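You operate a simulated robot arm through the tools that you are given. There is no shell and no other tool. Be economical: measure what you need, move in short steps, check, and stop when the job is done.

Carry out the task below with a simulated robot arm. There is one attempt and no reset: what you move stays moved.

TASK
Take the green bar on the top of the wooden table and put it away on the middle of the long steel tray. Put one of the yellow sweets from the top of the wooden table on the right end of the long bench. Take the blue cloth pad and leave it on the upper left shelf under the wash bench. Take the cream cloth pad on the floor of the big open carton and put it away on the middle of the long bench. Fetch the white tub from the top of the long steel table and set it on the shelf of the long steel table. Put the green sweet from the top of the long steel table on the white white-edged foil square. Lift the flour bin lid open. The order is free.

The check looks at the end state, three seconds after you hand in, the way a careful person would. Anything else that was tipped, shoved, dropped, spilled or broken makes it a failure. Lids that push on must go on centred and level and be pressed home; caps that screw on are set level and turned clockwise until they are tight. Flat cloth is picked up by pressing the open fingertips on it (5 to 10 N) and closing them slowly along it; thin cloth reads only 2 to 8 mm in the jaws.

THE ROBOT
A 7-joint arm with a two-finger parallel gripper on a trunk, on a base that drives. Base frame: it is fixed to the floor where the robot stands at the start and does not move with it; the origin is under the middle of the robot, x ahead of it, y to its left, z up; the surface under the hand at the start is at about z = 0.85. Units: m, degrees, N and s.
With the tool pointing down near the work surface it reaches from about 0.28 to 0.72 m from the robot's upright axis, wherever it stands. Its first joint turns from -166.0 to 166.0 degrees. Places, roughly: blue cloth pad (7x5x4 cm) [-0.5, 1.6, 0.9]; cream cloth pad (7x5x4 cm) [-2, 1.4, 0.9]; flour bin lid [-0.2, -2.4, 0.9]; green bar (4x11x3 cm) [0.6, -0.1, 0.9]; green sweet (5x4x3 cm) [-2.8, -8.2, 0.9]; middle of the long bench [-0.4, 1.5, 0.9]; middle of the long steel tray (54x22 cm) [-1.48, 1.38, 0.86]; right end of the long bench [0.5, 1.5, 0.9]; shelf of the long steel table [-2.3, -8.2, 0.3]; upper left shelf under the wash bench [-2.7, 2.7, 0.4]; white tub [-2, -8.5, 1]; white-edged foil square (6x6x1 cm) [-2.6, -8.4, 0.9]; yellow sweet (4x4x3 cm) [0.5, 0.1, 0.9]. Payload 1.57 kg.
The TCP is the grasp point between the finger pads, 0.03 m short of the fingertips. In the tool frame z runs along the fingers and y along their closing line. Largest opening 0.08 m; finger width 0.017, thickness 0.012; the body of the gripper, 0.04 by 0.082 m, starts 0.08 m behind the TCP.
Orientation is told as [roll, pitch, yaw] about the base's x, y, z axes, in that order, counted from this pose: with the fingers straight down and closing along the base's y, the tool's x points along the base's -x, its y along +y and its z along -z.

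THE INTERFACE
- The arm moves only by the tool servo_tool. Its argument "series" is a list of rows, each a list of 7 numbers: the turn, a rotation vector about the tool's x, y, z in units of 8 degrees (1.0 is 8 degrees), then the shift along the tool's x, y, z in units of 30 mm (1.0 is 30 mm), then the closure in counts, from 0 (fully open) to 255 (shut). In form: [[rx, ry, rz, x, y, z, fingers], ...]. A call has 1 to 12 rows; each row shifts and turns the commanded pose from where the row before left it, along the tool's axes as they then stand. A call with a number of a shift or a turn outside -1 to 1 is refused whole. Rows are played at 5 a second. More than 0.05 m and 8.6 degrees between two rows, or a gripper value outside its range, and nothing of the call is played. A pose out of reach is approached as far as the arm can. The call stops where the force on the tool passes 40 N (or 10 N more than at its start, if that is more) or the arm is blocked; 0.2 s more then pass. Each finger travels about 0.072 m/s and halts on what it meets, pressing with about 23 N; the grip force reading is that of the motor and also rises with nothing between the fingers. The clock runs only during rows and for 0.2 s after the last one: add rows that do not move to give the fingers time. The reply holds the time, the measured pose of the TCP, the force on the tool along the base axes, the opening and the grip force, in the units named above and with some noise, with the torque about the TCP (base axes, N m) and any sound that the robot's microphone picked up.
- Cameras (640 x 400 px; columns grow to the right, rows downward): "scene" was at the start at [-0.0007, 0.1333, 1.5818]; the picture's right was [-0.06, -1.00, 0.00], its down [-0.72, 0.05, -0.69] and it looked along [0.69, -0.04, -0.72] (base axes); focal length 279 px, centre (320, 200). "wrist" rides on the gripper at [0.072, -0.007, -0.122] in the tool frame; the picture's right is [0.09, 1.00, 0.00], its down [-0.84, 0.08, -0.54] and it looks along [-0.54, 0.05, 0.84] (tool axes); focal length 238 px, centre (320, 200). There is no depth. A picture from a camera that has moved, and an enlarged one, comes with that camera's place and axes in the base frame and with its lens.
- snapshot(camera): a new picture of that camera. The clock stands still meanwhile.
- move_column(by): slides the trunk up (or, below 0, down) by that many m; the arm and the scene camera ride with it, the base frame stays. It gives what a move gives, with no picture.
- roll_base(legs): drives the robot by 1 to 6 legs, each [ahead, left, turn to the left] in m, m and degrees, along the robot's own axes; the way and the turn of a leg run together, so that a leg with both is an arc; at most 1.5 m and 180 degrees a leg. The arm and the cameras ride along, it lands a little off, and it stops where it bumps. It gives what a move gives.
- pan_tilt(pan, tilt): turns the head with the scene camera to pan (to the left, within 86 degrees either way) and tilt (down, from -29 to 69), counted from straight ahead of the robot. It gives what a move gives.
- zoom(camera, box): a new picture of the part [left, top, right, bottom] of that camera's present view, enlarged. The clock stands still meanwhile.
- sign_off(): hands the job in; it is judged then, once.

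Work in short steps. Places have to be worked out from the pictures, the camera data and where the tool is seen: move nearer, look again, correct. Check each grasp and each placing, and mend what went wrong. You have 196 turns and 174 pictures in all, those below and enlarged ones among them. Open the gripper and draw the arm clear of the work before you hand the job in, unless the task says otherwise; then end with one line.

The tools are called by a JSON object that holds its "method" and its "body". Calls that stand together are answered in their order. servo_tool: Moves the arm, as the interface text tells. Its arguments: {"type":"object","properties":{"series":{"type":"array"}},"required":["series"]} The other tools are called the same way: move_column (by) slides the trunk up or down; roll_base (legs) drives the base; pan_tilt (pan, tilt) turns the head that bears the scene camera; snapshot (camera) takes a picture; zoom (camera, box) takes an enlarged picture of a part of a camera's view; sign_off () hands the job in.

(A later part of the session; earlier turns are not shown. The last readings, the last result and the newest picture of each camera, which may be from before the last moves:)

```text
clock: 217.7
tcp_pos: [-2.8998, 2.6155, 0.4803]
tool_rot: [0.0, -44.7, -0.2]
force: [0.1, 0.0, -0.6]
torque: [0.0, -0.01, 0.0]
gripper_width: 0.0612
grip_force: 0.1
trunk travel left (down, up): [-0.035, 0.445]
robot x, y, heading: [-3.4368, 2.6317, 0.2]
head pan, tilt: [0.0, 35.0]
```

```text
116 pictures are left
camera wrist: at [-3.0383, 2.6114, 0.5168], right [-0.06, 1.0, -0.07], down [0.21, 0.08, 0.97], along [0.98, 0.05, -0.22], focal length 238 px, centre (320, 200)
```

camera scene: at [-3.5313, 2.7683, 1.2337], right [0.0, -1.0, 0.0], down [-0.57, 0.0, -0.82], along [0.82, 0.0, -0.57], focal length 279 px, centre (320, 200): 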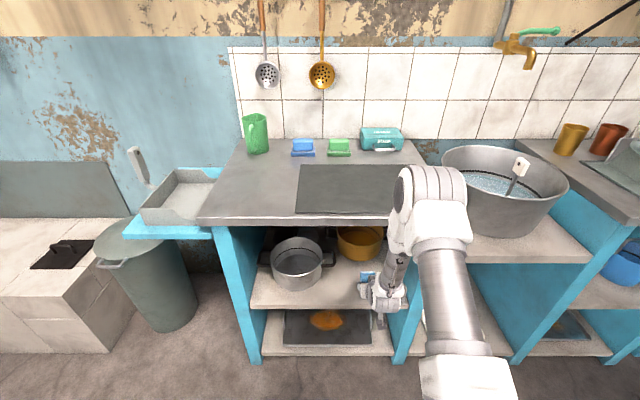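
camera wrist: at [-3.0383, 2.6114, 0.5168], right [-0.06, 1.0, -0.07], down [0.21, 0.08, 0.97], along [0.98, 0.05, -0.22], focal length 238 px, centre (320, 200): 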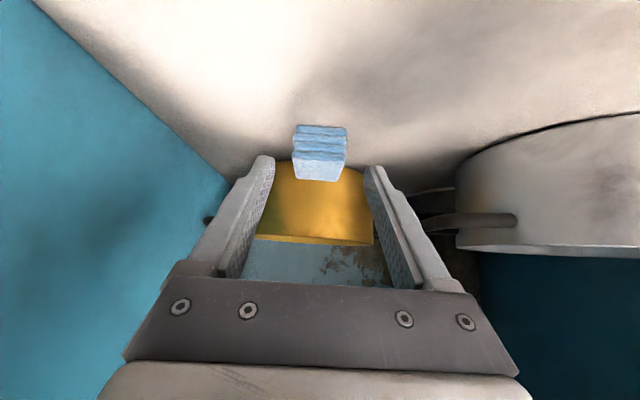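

The pad lies flat on the shelf. I back out and restore the arm and trunk.

{"method": "roll_base", "body": {"legs": [[-0.29, 0, 0]]}}

{"method": "snapshot", "body": {"camera": "scene"}}

{"method": "servo_tool", "body": {"series": [[0, 0, 0, -0.5, 0, -0.9, 0], [0, 0, 0, -0.5, 0, -0.9, 0], [0, 0, 0, -0.5, 0, -0.9, 0], [0, 0, 0, -0.5, 0, -0.9, 0], [0, 0, 0, -0.5, 0, -0.9, 0], [0, 0.8, 0, 0, 0, 0, 0], [0, 0.8, 0, 0, 0, 0, 0], [0, 0.8, 0, 0, 0, 0, 0], [0, 0.8, 0, 0, 0, 0, 0], [0, 0.8, 0, 0, 0, 0, 0], [0, 0.8, 0, 0, 0, 0, 0], [0, 0.8, 0, 0, 0, 0, 0]]}}

{"method": "move_column", "body": {"by": 0.365}}

```text
clock: 220.2
tcp_pos: [-3.1853, 2.6167, 0.4798]
tool_rot: [-0.1, -44.9, -0.1]
force: [0.3, 0.1, -0.3]
torque: [0.0, 0.03, 0.03]
gripper_width: 0.061
grip_force: 0.0
trunk travel left (down, up): [-0.035, 0.445]
robot x, y, heading: [-3.7269, 2.6292, 0.0]
head pan, tilt: [0.0, 35.0]
```

```text
115 pictures are left
camera scene: at [-3.7187, 2.7681, 1.2337], right [0.0, -1.0, 0.0], down [-0.57, 0.0, -0.82], along [0.82, 0.0, -0.57], focal length 279 px, centre (320, 200)
```

scene: 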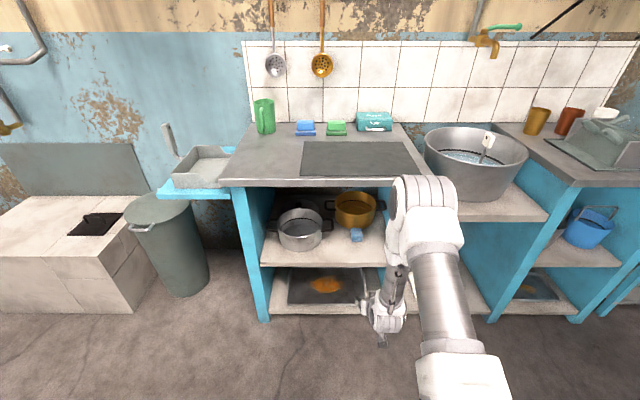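

```text
clock: 222.8
tcp_pos: [-3.2276, 2.6158, 0.6288]
tool_rot: [0.0, 0.1, -0.1]
force: [0.2, 0.4, 1.4]
torque: [-0.01, 0.03, 0.03]
gripper_width: 0.0801
grip_force: 0.1
trunk travel left (down, up): [-0.035, 0.445]
robot x, y, heading: [-3.7244, 2.6263, 0.2]
head pan, tilt: [0.0, 35.0]
```

```text
clock: 226.3
tcp_pos: [-3.2271, 2.617, 0.9934]
tool_rot: [0.0, 0.0, -0.1]
force: [-0.3, -0.1, 0.2]
torque: [-0.01, 0.0, 0.03]
gripper_width: 0.0802
grip_force: 0.1
trunk travel left (down, up): [-0.4, 0.08]
robot x, y, heading: [-3.7287, 2.6306, 0.0]
head pan, tilt: [0.0, 35.0]
```

Pad is safely on the shelf. I lift and retract the arm, then drive back to the doorway.

{"method": "servo_tool", "body": {"series": [[0, 0, 0, 0.8, 0, -0.9, 0], [0, 0, 0, 0.8, 0, -0.9, 0], [0, 0, 0, 0.8, 0, -0.9, 0], [0, 0, 0, 0.8, 0, -0.9, 0]]}}

{"method": "roll_base", "body": {"legs": [[0, 0, -90], [1.4, 0.13, 0], [1.2, 0.35, 0], [1.35, 0, 0], [0.42, 0, 0]]}}

{"method": "snapshot", "body": {"camera": "scene"}}

```text
clock: 227.3
tcp_pos: [-3.3238, 2.6155, 1.1028]
tool_rot: [0.0, 0.0, -0.1]
force: [0.7, 0.3, 0.4]
torque: [0.03, 0.01, 0.01]
gripper_width: 0.0798
grip_force: 0.0
trunk travel left (down, up): [-0.4, 0.08]
robot x, y, heading: [-3.7276, 2.6296, 0.3]
head pan, tilt: [0.0, 35.0]
```

```text
clock: 261.0
tcp_pos: [-3.2143, -2.1508, 1.1012]
tool_rot: [-0.1, 0.0, -90.6]
force: [0.2, -0.2, -0.9]
torque: [0.01, -0.01, -0.04]
gripper_width: 0.0798
grip_force: 0.0
trunk travel left (down, up): [-0.4, 0.08]
robot x, y, heading: [-3.2021, -1.7505, -90.3]
head pan, tilt: [0.0, 35.0]
```

```text
114 pictures are left
camera scene: at [-3.0583, -1.7608, 1.5987], right [-1.0, 0.01, 0.0], down [0.0, 0.57, -0.82], along [-0.01, -0.82, -0.57], focal length 279 px, centre (320, 200)
```

scene: 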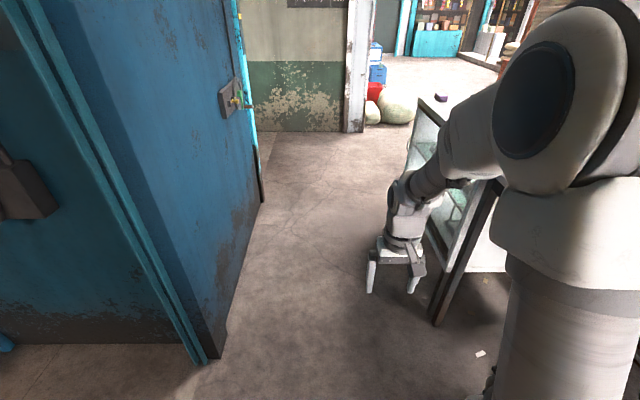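

Back at the doorway. I drive in and return to the starting spot at the wooden table.

{"method": "roll_base", "body": {"legs": [[0, 0, 90.3], [1.4, 0, 0], [0.4, 0.1, 0], [0.3, 1.2, 0], [1.1, 0.45, 0]]}}

{"method": "pan_tilt", "body": {"pan": 0, "tilt": 48}}

{"method": "snapshot", "body": {"camera": "scene"}}

{"method": "snapshot", "body": {"camera": "wrist"}}

```text
clock: 294.1
tcp_pos: [0.3947, -0.0282, 1.103]
tool_rot: [0.0, 0.0, 1.1]
force: [0.0, 1.1, 0.8]
torque: [-0.02, 0.01, 0.0]
gripper_width: 0.0802
grip_force: 0.1
trunk travel left (down, up): [-0.4, 0.08]
robot x, y, heading: [-0.0083, -0.0234, 1.3]
head pan, tilt: [0.0, 35.0]
```

```text
clock: 294.8
tcp_pos: [0.395, -0.0274, 1.1044]
tool_rot: [0.0, 0.0, 1.1]
force: [-0.4, -0.1, 0.5]
torque: [0.0, 0.01, -0.01]
gripper_width: 0.0798
grip_force: 0.1
trunk travel left (down, up): [-0.4, 0.08]
robot x, y, heading: [-0.0062, -0.0214, 1.6]
head pan, tilt: [0.0, 48.0]
```

```text
113 pictures are left
camera scene: at [-0.0121, 0.1155, 1.5797], right [0.02, -1.0, 0.0], down [-0.74, -0.02, -0.67], along [0.67, 0.02, -0.74], focal length 279 px, centre (320, 200)
```

scene: 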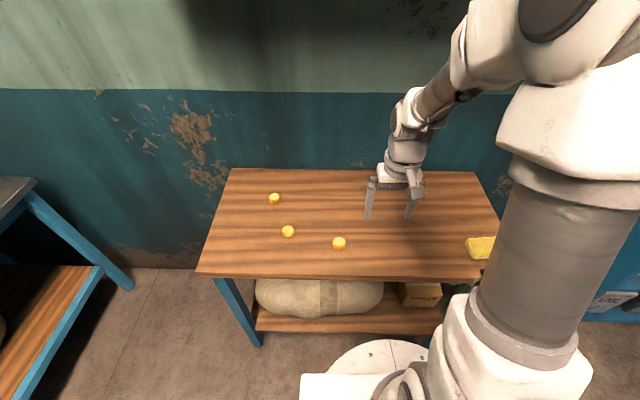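

```text
112 pictures are left
camera wrist: at [0.3227, -0.0339, 1.2253], right [-0.11, 0.99, 0.0], down [0.84, 0.09, 0.54], along [0.54, 0.06, -0.84], focal length 238 px, centre (320, 200)
```

wrist: 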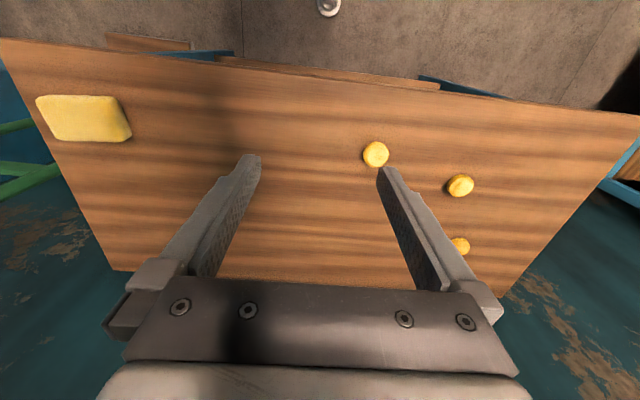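

Nearest sweet at about (0.452, 0.068). I go above it and check.

{"method": "servo_tool", "body": {"series": [[0, 0, 0, -0.475, 0.77, 0.9, 0], [0, 0, 0, -0.475, 0.77, 0.9, 0], [0, 0, 0, -0.475, 0.77, 0.9, 0], [0, 0, 0, -0.475, 0.77, 0.9, 0], [0, 0, 0, 0, 0, 0.4, 0], [0, 0, 0, 0, 0, 0, 0]]}}

{"method": "snapshot", "body": {"camera": "wrist"}}

```text
clock: 296.2
tcp_pos: [0.4515, 0.0647, 0.9816]
tool_rot: [-0.1, 0.0, 1.0]
force: [1.0, -0.3, -0.5]
torque: [-0.02, 0.01, -0.02]
gripper_width: 0.0801
grip_force: 0.0
trunk travel left (down, up): [-0.4, 0.08]
robot x, y, heading: [-0.0064, -0.0193, 1.4]
head pan, tilt: [0.0, 48.0]
```

```text
111 pictures are left
camera wrist: at [0.3786, 0.0582, 1.1044], right [-0.11, 0.99, 0.0], down [0.83, 0.09, 0.54], along [0.54, 0.06, -0.84], focal length 238 px, centre (320, 200)
```

wrist: 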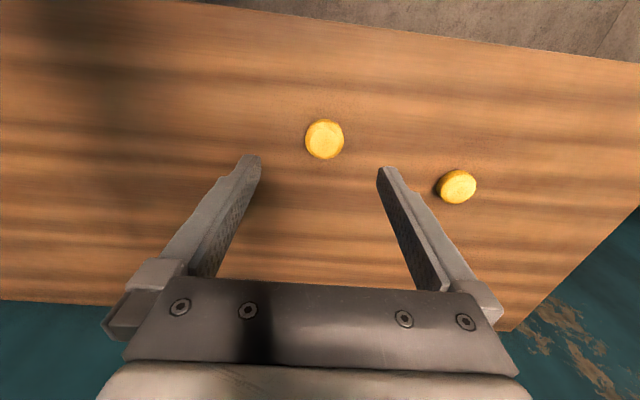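

I correct by (3, 7) mm, descend and close.

{"method": "servo_tool", "body": {"series": [[0, 0, 0, -0.1, 0.24, 0.8, 0], [0, 0, 0, 0, 0, 0.8, 0], [0, 0, 0, 0, 0, 0.8, 0], [0, 0, 0, 0, 0, 0.6, 0], [0, 0, 0, 0, 0, 0.1, 0], [0, 0, 0, 0, 0, 0, 120], [0, 0, 0, 0, 0, 0, 255], [0, 0, 0, 0, 0, 0, 255], [0, 0, 0, 0, 0, 0, 255], [0, 0, 0, 0, 0, -0.8, 255], [0, 0, 0, 0, 0, -0.8, 255], [0, 0, 0, 0, 0, -0.8, 255]]}}

{"method": "servo_tool", "body": {"series": [[0, 0, 0, 0, 0, -1, 255], [0, 0, 0, 0, 0, -1, 255], [0, 0, 0, 0, 0, -1, 255], [0, 0, 0, 0, 0, -1, 255], [0, 0, 0, 0.5, 0, -1, 255], [0, 0, 0, 0.5, 0, -0.5, 255]]}}

{"method": "snapshot", "body": {"camera": "wrist"}}

```text
clock: 298.8
tcp_pos: [0.4528, 0.0725, 0.962]
tool_rot: [0.0, 0.1, 1.0]
force: [-0.1, -0.6, -0.9]
torque: [0.01, 0.02, -0.01]
gripper_width: 0.0384
grip_force: 22.4
trunk travel left (down, up): [-0.4, 0.08]
robot x, y, heading: [-0.0047, -0.0227, 1.3]
head pan, tilt: [0.0, 48.0]
```

```text
clock: 300.2
tcp_pos: [0.4229, 0.0755, 1.1274]
tool_rot: [0.0, 0.0, 0.9]
force: [-0.1, 0.5, 0.7]
torque: [0.03, 0.01, -0.02]
gripper_width: 0.0382
grip_force: 22.8
trunk travel left (down, up): [-0.4, 0.08]
robot x, y, heading: [-0.0073, -0.0198, 1.3]
head pan, tilt: [0.0, 48.0]
```

```text
110 pictures are left
camera wrist: at [0.3503, 0.0694, 1.2504], right [-0.11, 0.99, 0.0], down [0.84, 0.09, 0.54], along [0.54, 0.06, -0.84], focal length 238 px, centre (320, 200)
```

wrist: 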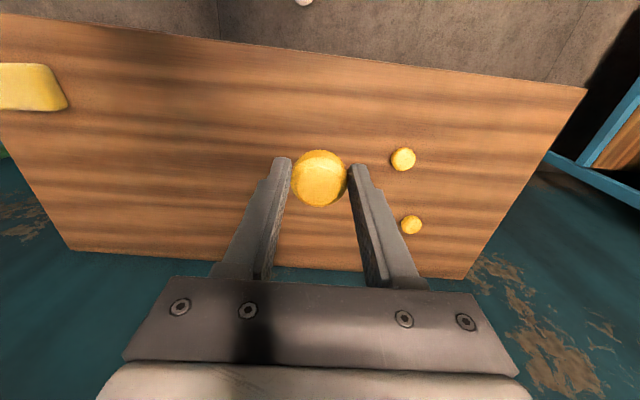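

Sweet held. I back up, turn to the bench and drive near its right end.

{"method": "roll_base", "body": {"legs": [[-0.2, 0, 0], [0, 0, 88.7], [0.78, 0, 0], [0, -0.3, 0]]}}

{"method": "pan_tilt", "body": {"pan": -35, "tilt": 40}}

{"method": "snapshot", "body": {"camera": "scene"}}

```text
clock: 314.7
tcp_pos: [0.0081, 1.1765, 1.1257]
tool_rot: [-0.1, 0.0, 89.5]
force: [-1.3, -0.1, 0.6]
torque: [-0.02, 0.0, 0.0]
gripper_width: 0.0382
grip_force: 23.8
trunk travel left (down, up): [-0.4, 0.08]
robot x, y, heading: [0.0947, 0.7449, 89.6]
head pan, tilt: [0.0, 48.0]
```

```text
clock: 315.7
tcp_pos: [0.0084, 1.175, 1.1281]
tool_rot: [-0.1, 0.0, 89.5]
force: [0.0, -0.4, -0.3]
torque: [0.0, 0.04, 0.0]
gripper_width: 0.0383
grip_force: 23.0
trunk travel left (down, up): [-0.4, 0.08]
robot x, y, heading: [0.0966, 0.7441, 89.3]
head pan, tilt: [-35.0, 40.0]
```

```text
109 pictures are left
camera scene: at [0.0029, 0.732, 1.5911], right [0.82, -0.58, 0.0], down [-0.37, -0.53, -0.77], along [0.44, 0.63, -0.64], focal length 279 px, centre (320, 200)
```

scene: 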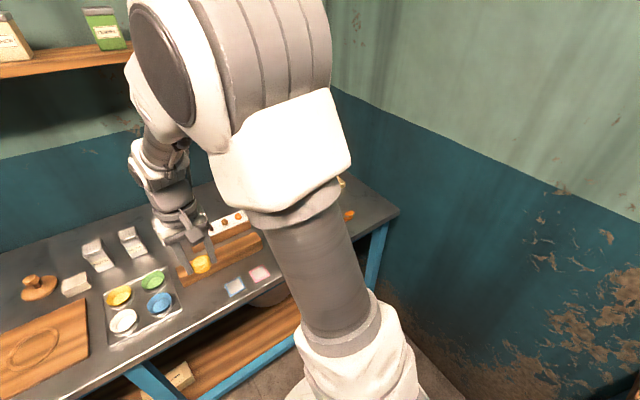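

The arm hides the right end; I move the base right and look with the wrist camera.

{"method": "roll_base", "body": {"legs": [[0.06, -0.33, 0]]}}

{"method": "servo_tool", "body": {"series": [[0, 0, 0, 0.5, -0.7, -1, 255], [0, 0, 0, 0.5, -0.7, -1, 255], [0, 0, 0, 0, -0.7, -1, 255], [0, 0, 0, 0, -0.7, 0, 255]]}}

{"method": "snapshot", "body": {"camera": "wrist"}}

{"method": "pan_tilt", "body": {"pan": -10, "tilt": 45}}

{"method": "snapshot", "body": {"camera": "scene"}}

```text
clock: 318.8
tcp_pos: [0.3485, 1.234, 1.1277]
tool_rot: [0.1, 0.1, 89.1]
force: [-0.4, 1.1, -0.1]
torque: [0.04, -0.03, 0.02]
gripper_width: 0.0382
grip_force: 22.9
trunk travel left (down, up): [-0.4, 0.08]
robot x, y, heading: [0.4344, 0.7999, 89.6]
head pan, tilt: [-35.0, 40.0]
```

```text
clock: 319.8
tcp_pos: [0.4327, 1.2026, 1.2192]
tool_rot: [0.0, 0.0, 89.2]
force: [-0.1, -0.1, -0.1]
torque: [0.02, 0.03, -0.02]
gripper_width: 0.0381
grip_force: 22.9
trunk travel left (down, up): [-0.4, 0.08]
robot x, y, heading: [0.4363, 0.8016, 89.8]
head pan, tilt: [-35.0, 40.0]
```

```text
108 pictures are left
camera wrist: at [0.4379, 1.1323, 1.3407], right [-1.0, -0.08, 0.0], down [-0.07, 0.84, 0.54], along [-0.04, 0.54, -0.84], focal length 238 px, centre (320, 200)
```

wrist: 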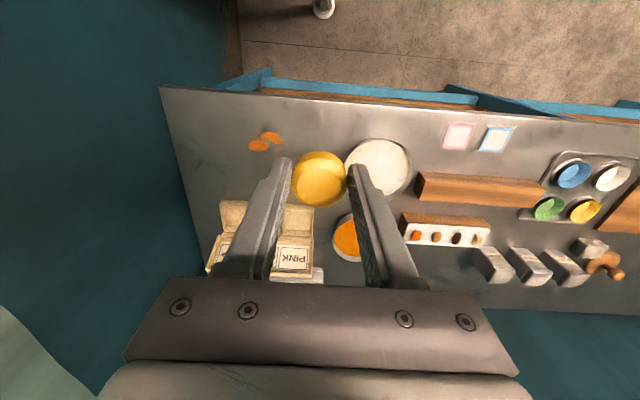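

```text
clock: 320.7
tcp_pos: [0.4322, 1.2021, 1.2175]
tool_rot: [0.0, 0.0, 89.2]
force: [-0.7, 0.9, -0.2]
torque: [0.0, 0.02, 0.01]
gripper_width: 0.0385
grip_force: 22.8
trunk travel left (down, up): [-0.4, 0.08]
robot x, y, heading: [0.4312, 0.8014, 89.5]
head pan, tilt: [-10.0, 45.0]
```

```text
107 pictures are left
camera scene: at [0.3067, 0.8003, 1.5839], right [0.98, -0.18, 0.0], down [-0.13, -0.69, -0.71], along [0.13, 0.7, -0.71], focal length 279 px, centre (320, 200)
```

scene: 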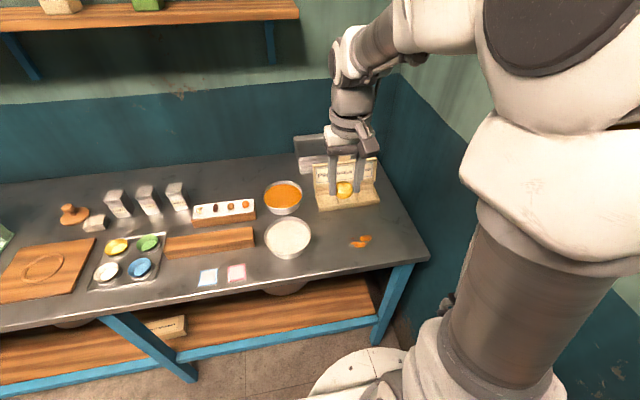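

A free spot at the right end is about (0.475, 1.40), between the bowl, recipe box and petals. I move above it.

{"method": "servo_tool", "body": {"series": [[0, 0, 0, -0.825, -0.18, 0.5, 255], [0, 0, 0, -0.825, -0.18, 0.5, 255], [0, 0, 0, -0.825, -0.18, 0.8, 255], [0, 0, 0, -0.825, -0.18, 0.8, 255], [0, 0, 0, -0.825, -0.18, 0.8, 255], [0, 0, 0, -0.825, -0.18, 0.9, 255], [0, 0, 0, -0.825, -0.18, 0.9, 255], [0, 0, 0, -0.825, -0.18, 0.9, 255], [0, 0, 0, 0, 0, 0, 255]]}}

{"method": "snapshot", "body": {"camera": "wrist"}}

{"method": "snapshot", "body": {"camera": "scene"}}

```text
clock: 322.7
tcp_pos: [0.4789, 1.401, 1.035]
tool_rot: [-0.1, 0.0, 89.2]
force: [-0.1, 0.7, -1.0]
torque: [-0.04, 0.01, 0.03]
gripper_width: 0.0379
grip_force: 22.8
trunk travel left (down, up): [-0.4, 0.08]
robot x, y, heading: [0.4339, 0.7982, 89.6]
head pan, tilt: [-10.0, 45.0]
```

```text
106 pictures are left
camera wrist: at [0.4835, 1.3311, 1.157], right [-1.0, -0.08, 0.0], down [-0.07, 0.84, 0.54], along [-0.04, 0.54, -0.84], focal length 238 px, centre (320, 200)
```

wrist: 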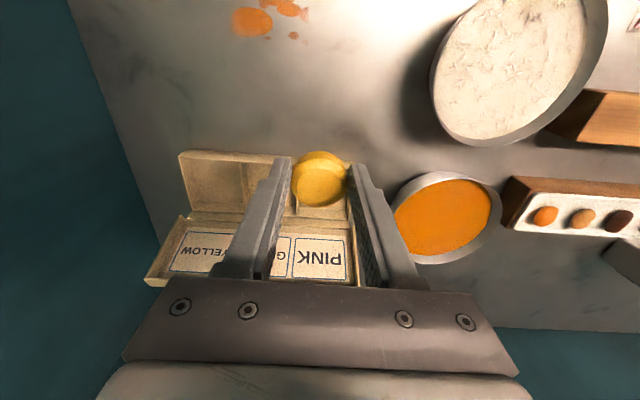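

```text
105 pictures are left
camera scene: at [0.3066, 0.8006, 1.5838], right [0.98, -0.18, 0.0], down [-0.13, -0.7, -0.71], along [0.13, 0.69, -0.71], focal length 279 px, centre (320, 200)
```

scene: 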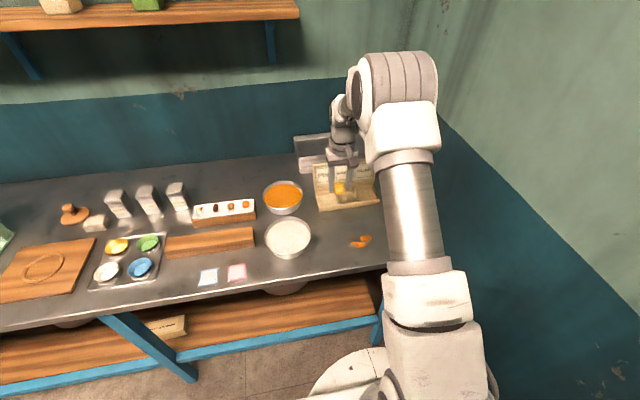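

Box edge at y≈1.455, so there's room. I lower and release.

{"method": "servo_tool", "body": {"series": [[0, 0, 0, 0.2, 0, 0.9, 255], [0, 0, 0, 0, 0, 0.9, 255], [0, 0, 0, 0, 0, 0.9, 255], [0, 0, 0, 0, 0, 0.9, 255], [0, 0, 0, 0, 0, 0.9, 255], [0, 0, 0, 0, 0, 0.3, 255], [0, 0, 0, 0, 0, 0.12, 255], [0, 0, 0, 0, 0, 0, 255]]}}

```text
clock: 324.5
tcp_pos: [0.4784, 1.3972, 0.8888]
tool_rot: [-0.1, -0.5, 89.2]
force: [0.6, 2.6, 29.6]
torque: [0.04, 0.22, -0.17]
gripper_width: 0.0382
grip_force: 22.9
trunk travel left (down, up): [-0.4, 0.08]
robot x, y, heading: [0.4331, 0.7993, 89.5]
head pan, tilt: [-10.0, 45.0]
```

Contact at 0.889. I ease up 1 mm, open, and lift.

{"method": "servo_tool", "body": {"series": [[0, 0, 0, 0, 0, -0.1, 255], [0, 0, 0, 0, 0, 0, 90], [0, 0, 0, 0, 0, 0, 90], [0, 0, 0, 0, 0, -0.5, 90], [0, 0, 0, 0, 0, -1, 90], [0, 0, 0, 0, 0, -1, 90], [0, 0, 0, 0, 0, -1, 90], [0, 0, 0, 0, 0, -1, 60], [0, 0, 0, 1, 0, -1, 0], [0, 0, 0, 1, 0, 0, 0]]}}

{"method": "snapshot", "body": {"camera": "wrist"}}

```text
clock: 326.7
tcp_pos: [0.4784, 1.3348, 1.0552]
tool_rot: [0.0, 0.1, 89.2]
force: [-0.6, -0.6, -0.4]
torque: [0.02, -0.01, 0.0]
gripper_width: 0.0798
grip_force: 0.2
trunk travel left (down, up): [-0.4, 0.08]
robot x, y, heading: [0.4304, 0.7993, 89.7]
head pan, tilt: [-10.0, 45.0]
```

```text
104 pictures are left
camera wrist: at [0.4837, 1.2637, 1.1778], right [-1.0, -0.08, 0.0], down [-0.07, 0.84, 0.54], along [-0.04, 0.54, -0.84], focal length 238 px, centre (320, 200)
```

wrist: 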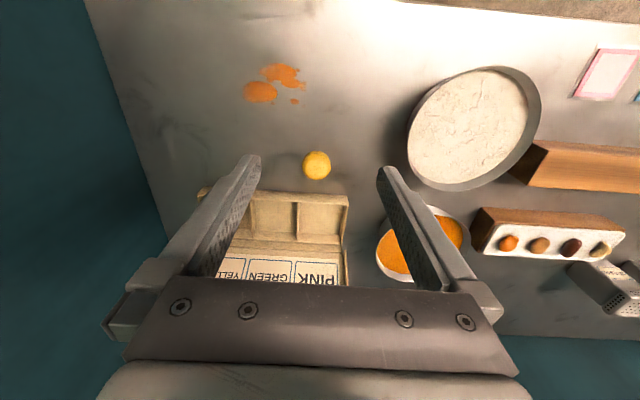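

Sweet placed. Next the flour bin on the south table: I retract the arm and drive there.

{"method": "servo_tool", "body": {"series": [[0, 0, 0, 1, 0, -1, 0], [0, 0, 0, 1, 0, -1, 0], [0, 0, 0, 1, 0, 0, 0], [0, 0, 0, 1, 0, 0, 0]]}}

{"method": "roll_base", "body": {"legs": [[0, 0.45, 0], [-0.65, 0.25, 0], [0, 0, 90], [0, 0, 90], [1.1, 0, 0]]}}

{"method": "pan_tilt", "body": {"pan": 0, "tilt": 40}}

{"method": "snapshot", "body": {"camera": "scene"}}

```text
clock: 327.7
tcp_pos: [0.474, 1.214, 1.1144]
tool_rot: [0.0, 0.1, 89.2]
force: [-0.7, 0.1, -0.5]
torque: [0.01, -0.03, -0.02]
gripper_width: 0.0799
grip_force: 0.0
trunk travel left (down, up): [-0.4, 0.08]
robot x, y, heading: [0.4343, 0.8025, 89.2]
head pan, tilt: [-10.0, 45.0]
```

```text
clock: 353.2
tcp_pos: [-0.3033, -1.354, 1.1141]
tool_rot: [0.0, 0.0, -89.9]
force: [0.7, -0.2, 0.2]
torque: [0.01, 0.03, 0.0]
gripper_width: 0.08
grip_force: 0.1
trunk travel left (down, up): [-0.4, 0.08]
robot x, y, heading: [-0.2622, -0.9408, -89.8]
head pan, tilt: [-10.0, 45.0]
```

```text
clock: 353.9
tcp_pos: [-0.3012, -1.3548, 1.1139]
tool_rot: [0.0, 0.1, -89.9]
force: [-0.2, 0.3, 0.0]
torque: [-0.03, 0.0, 0.04]
gripper_width: 0.0802
grip_force: 0.1
trunk travel left (down, up): [-0.4, 0.08]
robot x, y, heading: [-0.2679, -0.9427, -89.7]
head pan, tilt: [0.0, 40.0]
```

```text
103 pictures are left
camera scene: at [-0.1271, -0.9461, 1.5911], right [-1.0, 0.0, 0.0], down [0.0, 0.64, -0.77], along [0.0, -0.77, -0.64], focal length 279 px, centre (320, 200)
```

scene: 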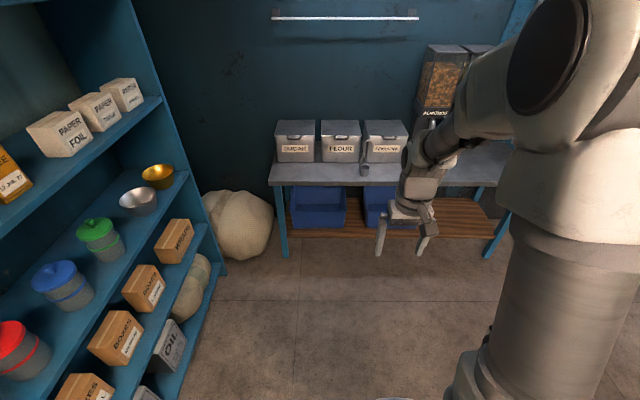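

{"method": "zoom", "body": {"camera": "scene", "box": [260, 100, 440, 210]}}

```text
3.56 times, centred on (350, 155) of scene
camera zoom: at [-0.1271, -0.9461, 1.5911], right [-1.0, 0.0, 0.0], down [0.0, 0.64, -0.77], along [0.0, -0.77, -0.64], focal length 991 px, centre (213, 360)
```

zoom: 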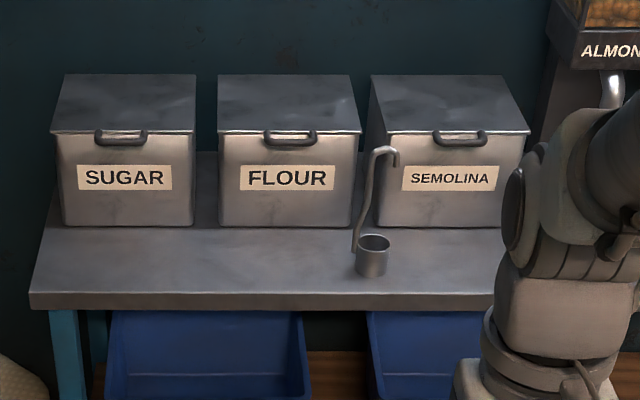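

Zoom in more on the handle of the FLOUR lid.

{"method": "zoom", "body": {"camera": "scene", "box": [310, 112, 380, 172]}}

{"method": "snapshot", "body": {"camera": "wrist"}}

```text
6.67 times, centred on (345, 142) of scene
camera zoom: at [-0.1271, -0.9461, 1.5911], right [-1.0, 0.0, 0.0], down [0.0, 0.64, -0.77], along [0.0, -0.77, -0.64], focal length 1858 px, centre (153, 587)
```

zoom: 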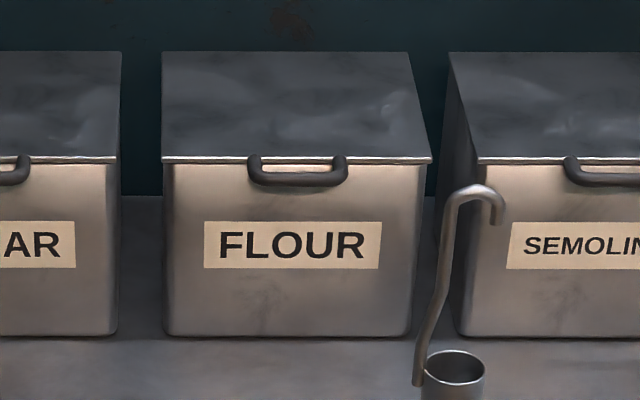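

```text
100 pictures are left
camera wrist: at [-0.3097, -1.2804, 1.2373], right [1.0, 0.09, 0.0], down [0.08, -0.84, 0.54], along [0.05, -0.54, -0.84], focal length 238 px, centre (320, 200)
```

wrist: 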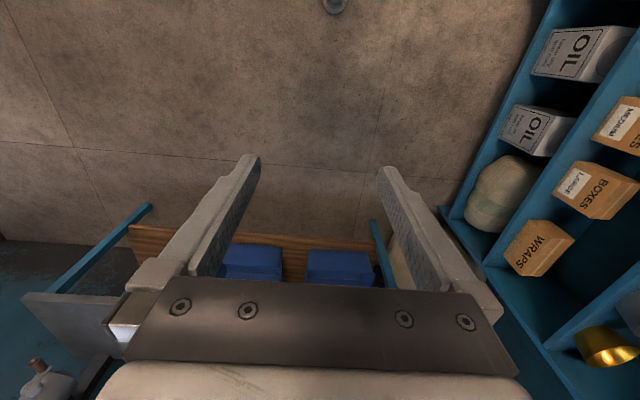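

The lid is hinged at the back, with a U-handle sticking out at the front (x≈-0.23, y≈-2.10, z≈0.985). Plan: horizontal tool, closing vertically around the bar, camera on the +x side away from the ladle. I reorient here first.

{"method": "servo_tool", "body": {"series": [[0, 0, 1, 0, 0, 0, 0], [0, 0, 1, 0, 0, 0, 0], [0, 0, 1, 0, 0, 0, 0], [0, 0, 1, 0, 0, 0, 0], [0, 0, 1, 0, 0, 0, 0], [0, 0, 1, 0, 0, 0, 0], [0, 0, 1, 0, 0, 0, 0], [0, 0, 1, 0, 0, 0, 0], [0, 0, 1, 0, 0, 0, 0], [0, 0, 1, 0, 0, 0, 0], [0, 0, 1, 0, 0, 0, 0], [0, 0, 0.25, 0, 0, 0, 0]]}}

{"method": "servo_tool", "body": {"series": [[-1, 0, 0, 0, 0, 0, 0], [-1, 0, 0, 0, 0, 0, 0], [-1, 0, 0, 0, 0, 0, 0], [-1, 0, 0, 0, 0, 0, 0], [-1, 0, 0, 0, 0, 0, 0], [-1, 0, 0, 0, 0, 0, 0], [-1, 0, 0, 0, 0, 0, 0], [-1, 0, 0, 0, 0, 0, 0], [-1, 0, 0, 0, 0, 0, 0], [-1, 0, 0, 0, 0, 0, 0], [-1, 0, 0, 0, 0, 0, 0], [-0.25, 0, 0, 0, 0, 0, 0]]}}

{"method": "snapshot", "body": {"camera": "wrist"}}

```text
clock: 356.5
tcp_pos: [-0.3023, -1.3543, 1.1145]
tool_rot: [0.0, 0.0, 180.1]
force: [0.5, -0.1, 0.5]
torque: [-0.01, -0.04, 0.01]
gripper_width: 0.0799
grip_force: 0.1
trunk travel left (down, up): [-0.4, 0.08]
robot x, y, heading: [-0.2594, -0.9409, -89.7]
head pan, tilt: [0.0, 40.0]
```

```text
clock: 359.1
tcp_pos: [-0.3132, -1.4386, 1.1234]
tool_rot: [80.0, 0.5, -179.5]
force: [0.6, 0.3, -0.4]
torque: [0.0, 0.0, 0.04]
gripper_width: 0.0802
grip_force: 0.0
out of reach, approached as far as the arm can: row 4, 5, 6, 7, 8, 9, 10, 11
trunk travel left (down, up): [-0.4, 0.08]
robot x, y, heading: [-0.2669, -0.9415, -89.6]
head pan, tilt: [0.0, 40.0]
```

```text
99 pictures are left
camera wrist: at [-0.2433, -1.3137, 1.1384], right [0.08, -0.17, 0.98], down [-0.84, 0.51, 0.16], along [-0.53, -0.84, -0.1], focal length 238 px, centre (320, 200)
```

wrist: 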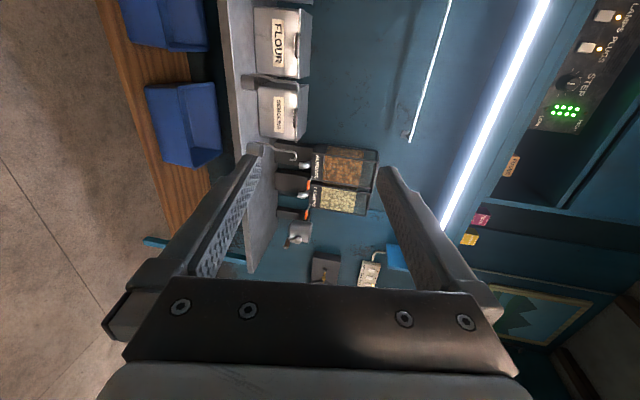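

I extend forward to complete the horizontal pose, and set x≈-0.222, z≈0.985.

{"method": "servo_tool", "body": {"series": [[0, 0, 0, 0.5, 0, 0.8, 0], [0, 0, 0, 0.5, 0, 0.8, 0], [0, 0, 0, 0.5, 0, 0.8, 0], [0, 0, 0, 0.5, -0.6, 0, 0], [0, 0, 0, 0.5, -0.6, 0, 0], [0, 0, 0, 0.5, -0.6, 0, 0], [0, 0, 0, 0, -0.6, 0, 0], [0, 0, 0, 0, -0.6, 0, 0], [0, 0, 0, 0, -0.6, 0, 0], [0, 0, 0, 0, 0, 0, 0]]}}

```text
clock: 361.3
tcp_pos: [-0.2224, -1.4877, 1.002]
tool_rot: [79.9, 0.6, -179.6]
force: [0.2, 0.2, 0.1]
torque: [-0.04, 0.0, -0.01]
gripper_width: 0.0798
grip_force: 0.0
trunk travel left (down, up): [-0.4, 0.08]
robot x, y, heading: [-0.2707, -0.9423, -89.5]
head pan, tilt: [0.0, 40.0]
```

{"method": "servo_tool", "body": {"series": [[-0.65, 0, 0, 0, 0, 0.5, 0], [-0.6, 0, 0, 0, 0, 0.3, 0], [0, 0, 0, 0, 0, 0, 0]]}}

{"method": "roll_base", "body": {"legs": [[0.38, 0, -0.5]]}}

{"method": "snapshot", "body": {"camera": "wrist"}}

{"method": "snapshot", "body": {"camera": "scene"}}

```text
clock: 362.1
tcp_pos: [-0.2209, -1.513, 0.9992]
tool_rot: [89.9, 0.6, -179.6]
force: [-0.7, 0.5, -0.2]
torque: [0.01, 0.0, -0.01]
gripper_width: 0.08
grip_force: 0.0
trunk travel left (down, up): [-0.4, 0.08]
robot x, y, heading: [-0.2676, -0.9451, -89.7]
head pan, tilt: [0.0, 40.0]
```

```text
clock: 365.2
tcp_pos: [-0.2267, -1.8961, 0.9992]
tool_rot: [89.9, 0.6, 179.8]
force: [0.5, 0.4, -0.3]
torque: [0.01, -0.01, -0.02]
gripper_width: 0.0801
grip_force: 0.0
trunk travel left (down, up): [-0.4, 0.08]
robot x, y, heading: [-0.2716, -1.3222, -90.5]
head pan, tilt: [0.0, 40.0]
```

```text
98 pictures are left
camera wrist: at [-0.1561, -1.7721, 0.9945], right [0.08, 0.0, 1.0], down [-0.84, 0.54, 0.07], along [-0.54, -0.84, 0.04], focal length 238 px, centre (320, 200)
```

wrist: 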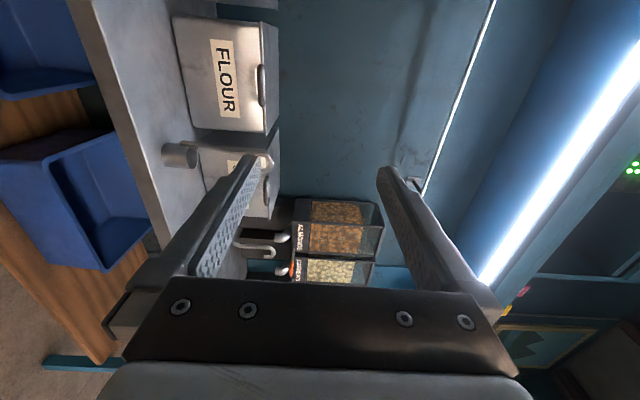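

```text
97 pictures are left
camera scene: at [-0.1271, -1.3312, 1.5911], right [-1.0, 0.01, 0.0], down [0.0, 0.64, -0.77], along [0.0, -0.77, -0.64], focal length 279 px, centre (320, 200)
```

scene: 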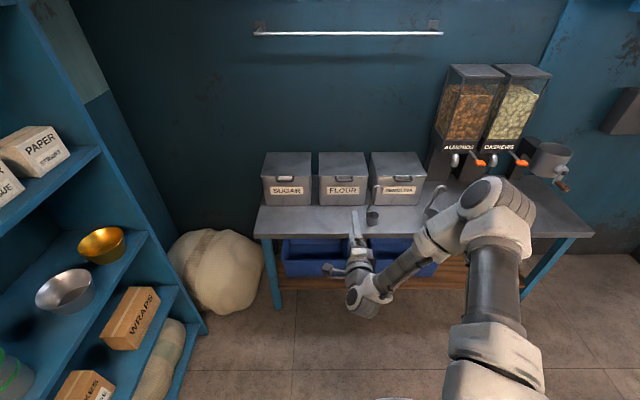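

Triangulating from the two base positions, the handle is really at about (-0.227, -2.30, 0.887) (table ~0.73 high). I lower the trunk and drive closer, fingers open.

{"method": "move_column", "body": {"by": -0.112}}

{"method": "roll_base", "body": {"legs": [[0.27, 0, 0.5]]}}

{"method": "snapshot", "body": {"camera": "wrist"}}

{"method": "zoom", "body": {"camera": "scene", "box": [260, 150, 460, 290]}}

```text
clock: 366.6
tcp_pos: [-0.2266, -1.8969, 0.8876]
tool_rot: [89.9, 0.6, 179.8]
force: [0.6, -0.1, -0.3]
torque: [0.0, 0.0, 0.03]
gripper_width: 0.0798
grip_force: 0.1
trunk travel left (down, up): [-0.288, 0.192]
robot x, y, heading: [-0.2649, -1.3192, -90.4]
head pan, tilt: [0.0, 40.0]
```

```text
clock: 369.0
tcp_pos: [-0.2236, -2.1609, 0.8876]
tool_rot: [90.0, 0.5, -179.8]
force: [0.2, -0.3, 0.1]
torque: [0.04, -0.02, 0.0]
gripper_width: 0.0798
grip_force: 0.0
trunk travel left (down, up): [-0.288, 0.192]
robot x, y, heading: [-0.2682, -1.5904, -90.1]
head pan, tilt: [0.0, 40.0]
```

```text
96 pictures are left
camera wrist: at [-0.1534, -2.0372, 0.8826], right [0.08, 0.0, 1.0], down [-0.84, 0.54, 0.07], along [-0.54, -0.84, 0.04], focal length 238 px, centre (320, 200)
```

wrist: 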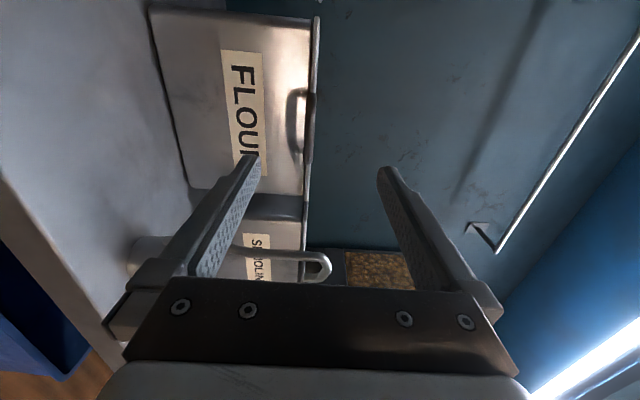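

```text
2.86 times, centred on (360, 220) of scene
camera zoom: at [-0.1275, -1.5961, 1.4791], right [-1.0, 0.0, 0.0], down [0.0, 0.64, -0.77], along [0.0, -0.77, -0.64], focal length 796 px, centre (206, 143)
```

zoom: 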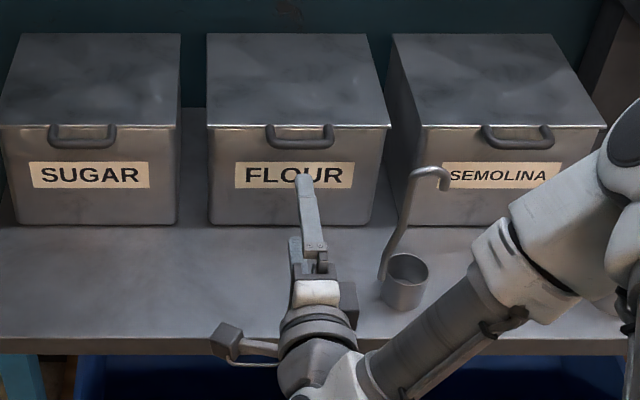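

Refined: bar ≈ (-0.235, -2.345, 0.857), lid edge z≈0.874. I lower 2.5 cm, drive 0.12 m ahead and look again.

{"method": "servo_tool", "body": {"series": [[0, 0, 0, -0.25, -0.4, 0, 0], [0, 0, 0, 0, -0.45, 0, 0], [0, 0, 0, 0, 0, 0, 0]]}}

{"method": "roll_base", "body": {"legs": [[0.12, 0, 0]]}}

{"method": "snapshot", "body": {"camera": "wrist"}}

{"method": "zoom", "body": {"camera": "scene", "box": [260, 150, 460, 290]}}

```text
clock: 369.8
tcp_pos: [-0.2312, -2.1605, 0.8615]
tool_rot: [89.9, 0.6, -179.8]
force: [-0.4, 0.3, -0.9]
torque: [0.01, -0.02, 0.03]
gripper_width: 0.08
grip_force: 0.0
trunk travel left (down, up): [-0.288, 0.192]
robot x, y, heading: [-0.2677, -1.5931, -89.7]
head pan, tilt: [0.0, 40.0]
```

```text
clock: 371.2
tcp_pos: [-0.2318, -2.2849, 0.862]
tool_rot: [89.9, 0.7, -179.9]
force: [0.5, 0.5, -0.7]
torque: [-0.01, 0.0, 0.04]
gripper_width: 0.0798
grip_force: 0.2
trunk travel left (down, up): [-0.288, 0.192]
robot x, y, heading: [-0.2662, -1.7133, -89.7]
head pan, tilt: [0.0, 40.0]
```

```text
94 pictures are left
camera wrist: at [-0.1608, -2.1608, 0.857], right [0.08, 0.0, 1.0], down [-0.84, 0.54, 0.07], along [-0.54, -0.84, 0.04], focal length 238 px, centre (320, 200)
```

wrist: 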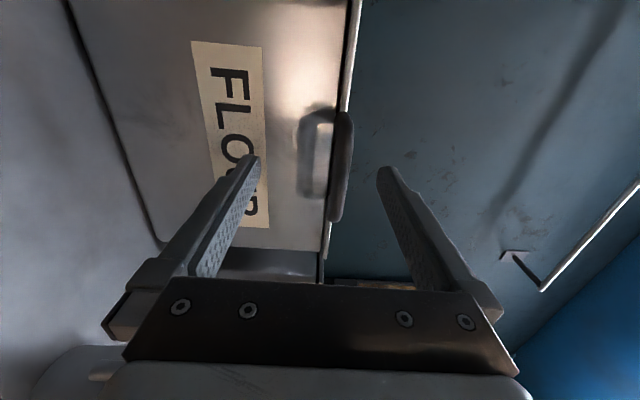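

```text
2.86 times, centred on (360, 220) of scene
camera zoom: at [-0.1273, -1.719, 1.4791], right [-1.0, 0.0, 0.0], down [0.0, 0.64, -0.77], along [0.0, -0.77, -0.64], focal length 796 px, centre (206, 143)
```

zoom: 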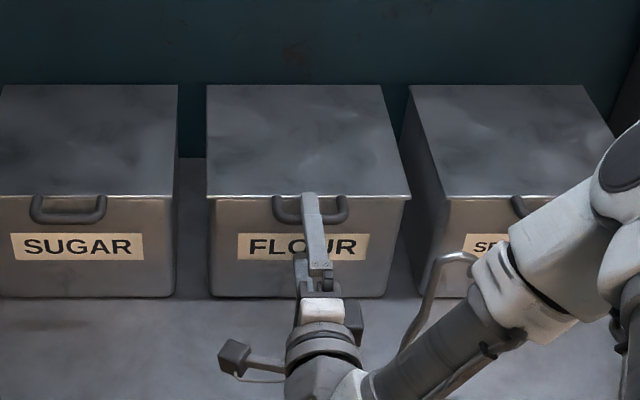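

The bar now appears at z≈0.879, y≈-2.327, between the fingers. I raise 1.5 cm and inch forward 3 cm.

{"method": "servo_tool", "body": {"series": [[0, 0, 0, 0, 0.5, 0, 0], [0, 0, 0, 0, 0, 0.35, 0], [0, 0, 0, 0, 0, 0.35, 0], [0, 0, 0, 0, 0, 0.3, 0], [0, 0, 0, 0, 0, 0, 0]]}}

{"method": "snapshot", "body": {"camera": "wrist"}}

```text
clock: 372.4
tcp_pos: [-0.2315, -2.314, 0.8762]
tool_rot: [89.9, 0.5, -179.9]
force: [-0.5, 0.5, -0.4]
torque: [0.02, 0.01, 0.01]
gripper_width: 0.0802
grip_force: 0.0
trunk travel left (down, up): [-0.288, 0.192]
robot x, y, heading: [-0.2638, -1.7104, -89.7]
head pan, tilt: [0.0, 40.0]
```

```text
92 pictures are left
camera wrist: at [-0.1608, -2.1907, 0.8718], right [0.08, 0.0, 1.0], down [-0.84, 0.54, 0.07], along [-0.54, -0.84, 0.04], focal length 238 px, centre (320, 200)
```

wrist: 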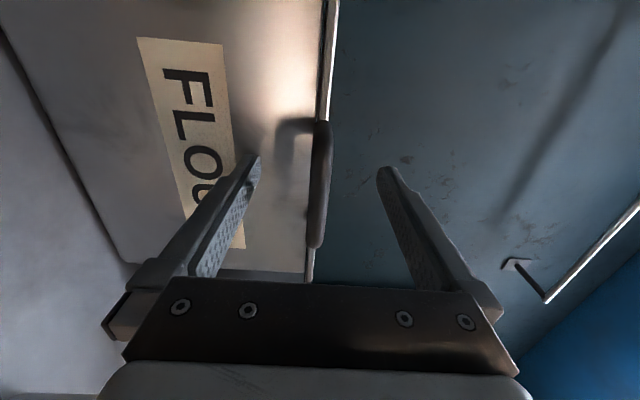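

The bar is between the fingers, level with TCP. To gain reach for the arc I pull the arm back 6 cm and drive the base 6 cm ahead.

{"method": "servo_tool", "body": {"series": [[0, 0, 0, 0, 0, -1, 0], [0, 0, 0, 0, 0, -1, 0], [0, 0, 0, 0, 0, 0, 0]]}}

{"method": "roll_base", "body": {"legs": [[0.06, 0, 0]]}}

{"method": "snapshot", "body": {"camera": "wrist"}}

```text
clock: 373.2
tcp_pos: [-0.2306, -2.2558, 0.8759]
tool_rot: [89.9, 0.6, -179.7]
force: [-0.1, -1.1, 0.6]
torque: [-0.01, -0.01, 0.03]
gripper_width: 0.0799
grip_force: 0.1
trunk travel left (down, up): [-0.288, 0.192]
robot x, y, heading: [-0.2675, -1.7131, -90.0]
head pan, tilt: [0.0, 40.0]
```

```text
clock: 374.3
tcp_pos: [-0.2307, -2.3133, 0.8764]
tool_rot: [89.9, 0.6, -179.8]
force: [0.4, -0.1, 0.3]
torque: [0.0, 0.04, -0.01]
gripper_width: 0.0799
grip_force: 0.0
trunk travel left (down, up): [-0.288, 0.192]
robot x, y, heading: [-0.2656, -1.7724, -90.0]
head pan, tilt: [0.0, 40.0]
```

```text
91 pictures are left
camera wrist: at [-0.1605, -2.1893, 0.8716], right [0.08, 0.0, 1.0], down [-0.84, 0.54, 0.07], along [-0.54, -0.84, 0.04], focal length 238 px, centre (320, 200)
```

wrist: 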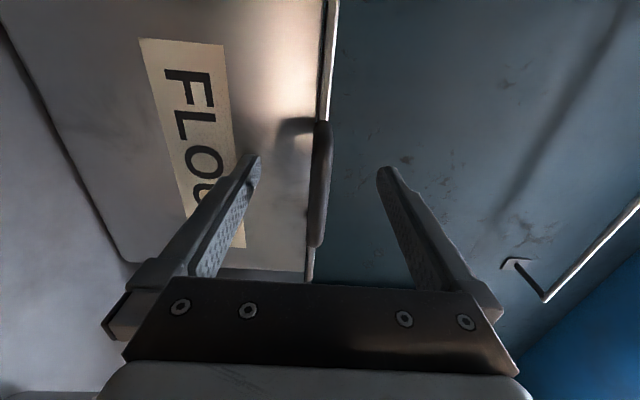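

Now I close the fingers loosely around the bar (cage).

{"method": "servo_tool", "body": {"series": [[0, 0, 0, 0, 0.03, 0.1, 100], [0, 0, 0, 0, 0, 0, 200], [0, 0, 0, 0, 0, 0, 205], [0, 0, 0, 0, 0, 0, 205], [0, 0, 0, 0, 0, 0, 205]]}}

{"method": "snapshot", "body": {"camera": "wrist"}}

```text
clock: 375.5
tcp_pos: [-0.2307, -2.315, 0.8762]
tool_rot: [89.6, 0.6, -179.8]
force: [-1.0, 21.3, -12.8]
torque: [0.72, -0.1, -0.16]
gripper_width: 0.0265
grip_force: 5.9
trunk travel left (down, up): [-0.288, 0.192]
robot x, y, heading: [-0.2637, -1.7721, -89.9]
head pan, tilt: [0.0, 40.0]
```

```text
90 pictures are left
camera wrist: at [-0.1608, -2.1911, 0.8722], right [0.08, 0.0, 1.0], down [-0.84, 0.54, 0.07], along [-0.54, -0.84, 0.04], focal length 238 px, centre (320, 200)
```

wrist: 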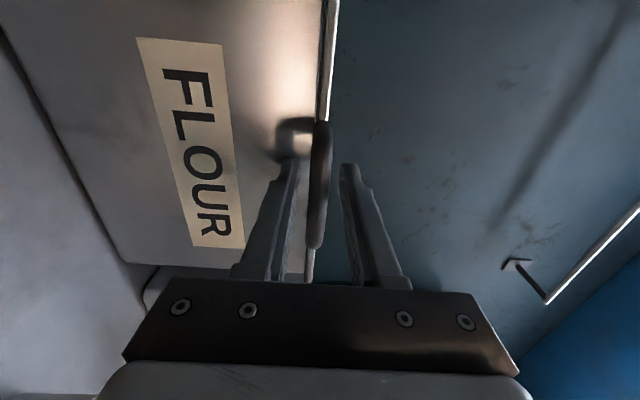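

Tip is pressing on the bin front (21 N). I back off 5 mm and let the fingers settle.

{"method": "servo_tool", "body": {"series": [[0, 0, 0, 0, 0, -0.2, 205], [0, 0, 0, 0, 0, 0, 205], [0, 0, 0, 0, 0, 0, 205]]}}

```text
clock: 376.3
tcp_pos: [-0.2322, -2.3121, 0.8793]
tool_rot: [90.0, 0.6, -179.7]
force: [0.6, 0.4, 0.0]
torque: [-0.04, 0.0, 0.02]
gripper_width: 0.0158
grip_force: 0.0
trunk travel left (down, up): [-0.288, 0.192]
robot x, y, heading: [-0.2646, -1.7723, -89.8]
head pan, tilt: [0.0, 40.0]
```

{"method": "snapshot", "body": {"camera": "wrist"}}

```text
89 pictures are left
camera wrist: at [-0.161, -2.1867, 0.8735], right [0.08, 0.0, 1.0], down [-0.84, 0.54, 0.07], along [-0.54, -0.84, 0.04], focal length 238 px, centre (320, 200)
```

wrist: 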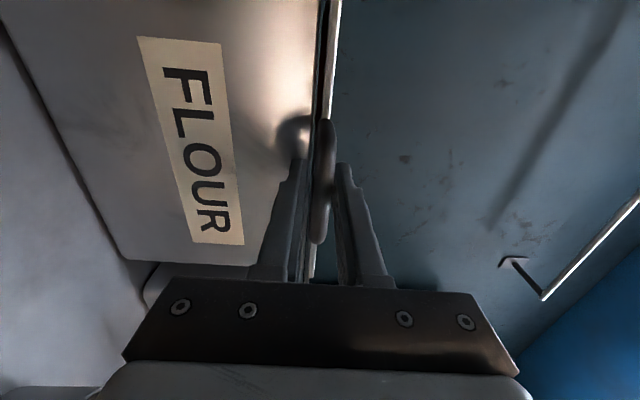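

Bar is caged and lid already lifting slightly. I start the arc: 30° in five steps.

{"method": "servo_tool", "body": {"series": [[0.75, 0, 0, 0, 0.86, 0.045, 205], [0.75, 0, 0, 0, 0.86, 0.045, 205], [0.75, 0, 0, 0, 0.86, 0.045, 205], [0.75, 0, 0, 0, 0.86, 0.045, 205], [0.75, 0, 0, 0, 0.86, 0.045, 205], [0, 0, 0, 0, 0, 0, 205]]}}

{"method": "snapshot", "body": {"camera": "wrist"}}

{"method": "snapshot", "body": {"camera": "scene"}}

```text
clock: 377.7
tcp_pos: [-0.2335, -2.3439, 1.0008]
tool_rot: [59.9, 0.5, -179.7]
force: [-1.6, -0.2, 0.5]
torque: [-0.03, -0.01, -0.02]
gripper_width: 0.0155
grip_force: 0.1
trunk travel left (down, up): [-0.288, 0.192]
robot x, y, heading: [-0.2664, -1.7723, -89.9]
head pan, tilt: [0.0, 40.0]
```

```text
88 pictures are left
camera wrist: at [-0.1632, -2.2329, 1.0579], right [0.08, -0.5, 0.86], down [-0.84, 0.43, 0.33], along [-0.53, -0.75, -0.38], focal length 238 px, centre (320, 200)
```

wrist: 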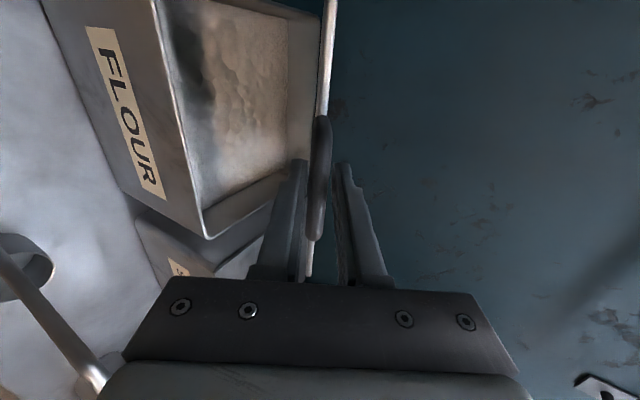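

```text
87 pictures are left
camera scene: at [-0.1271, -1.7777, 1.4791], right [-1.0, 0.0, 0.0], down [0.0, 0.64, -0.77], along [0.0, -0.77, -0.64], focal length 279 px, centre (320, 200)
```

scene: 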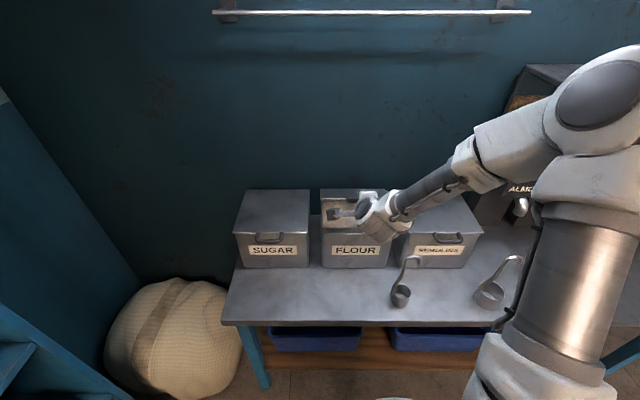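

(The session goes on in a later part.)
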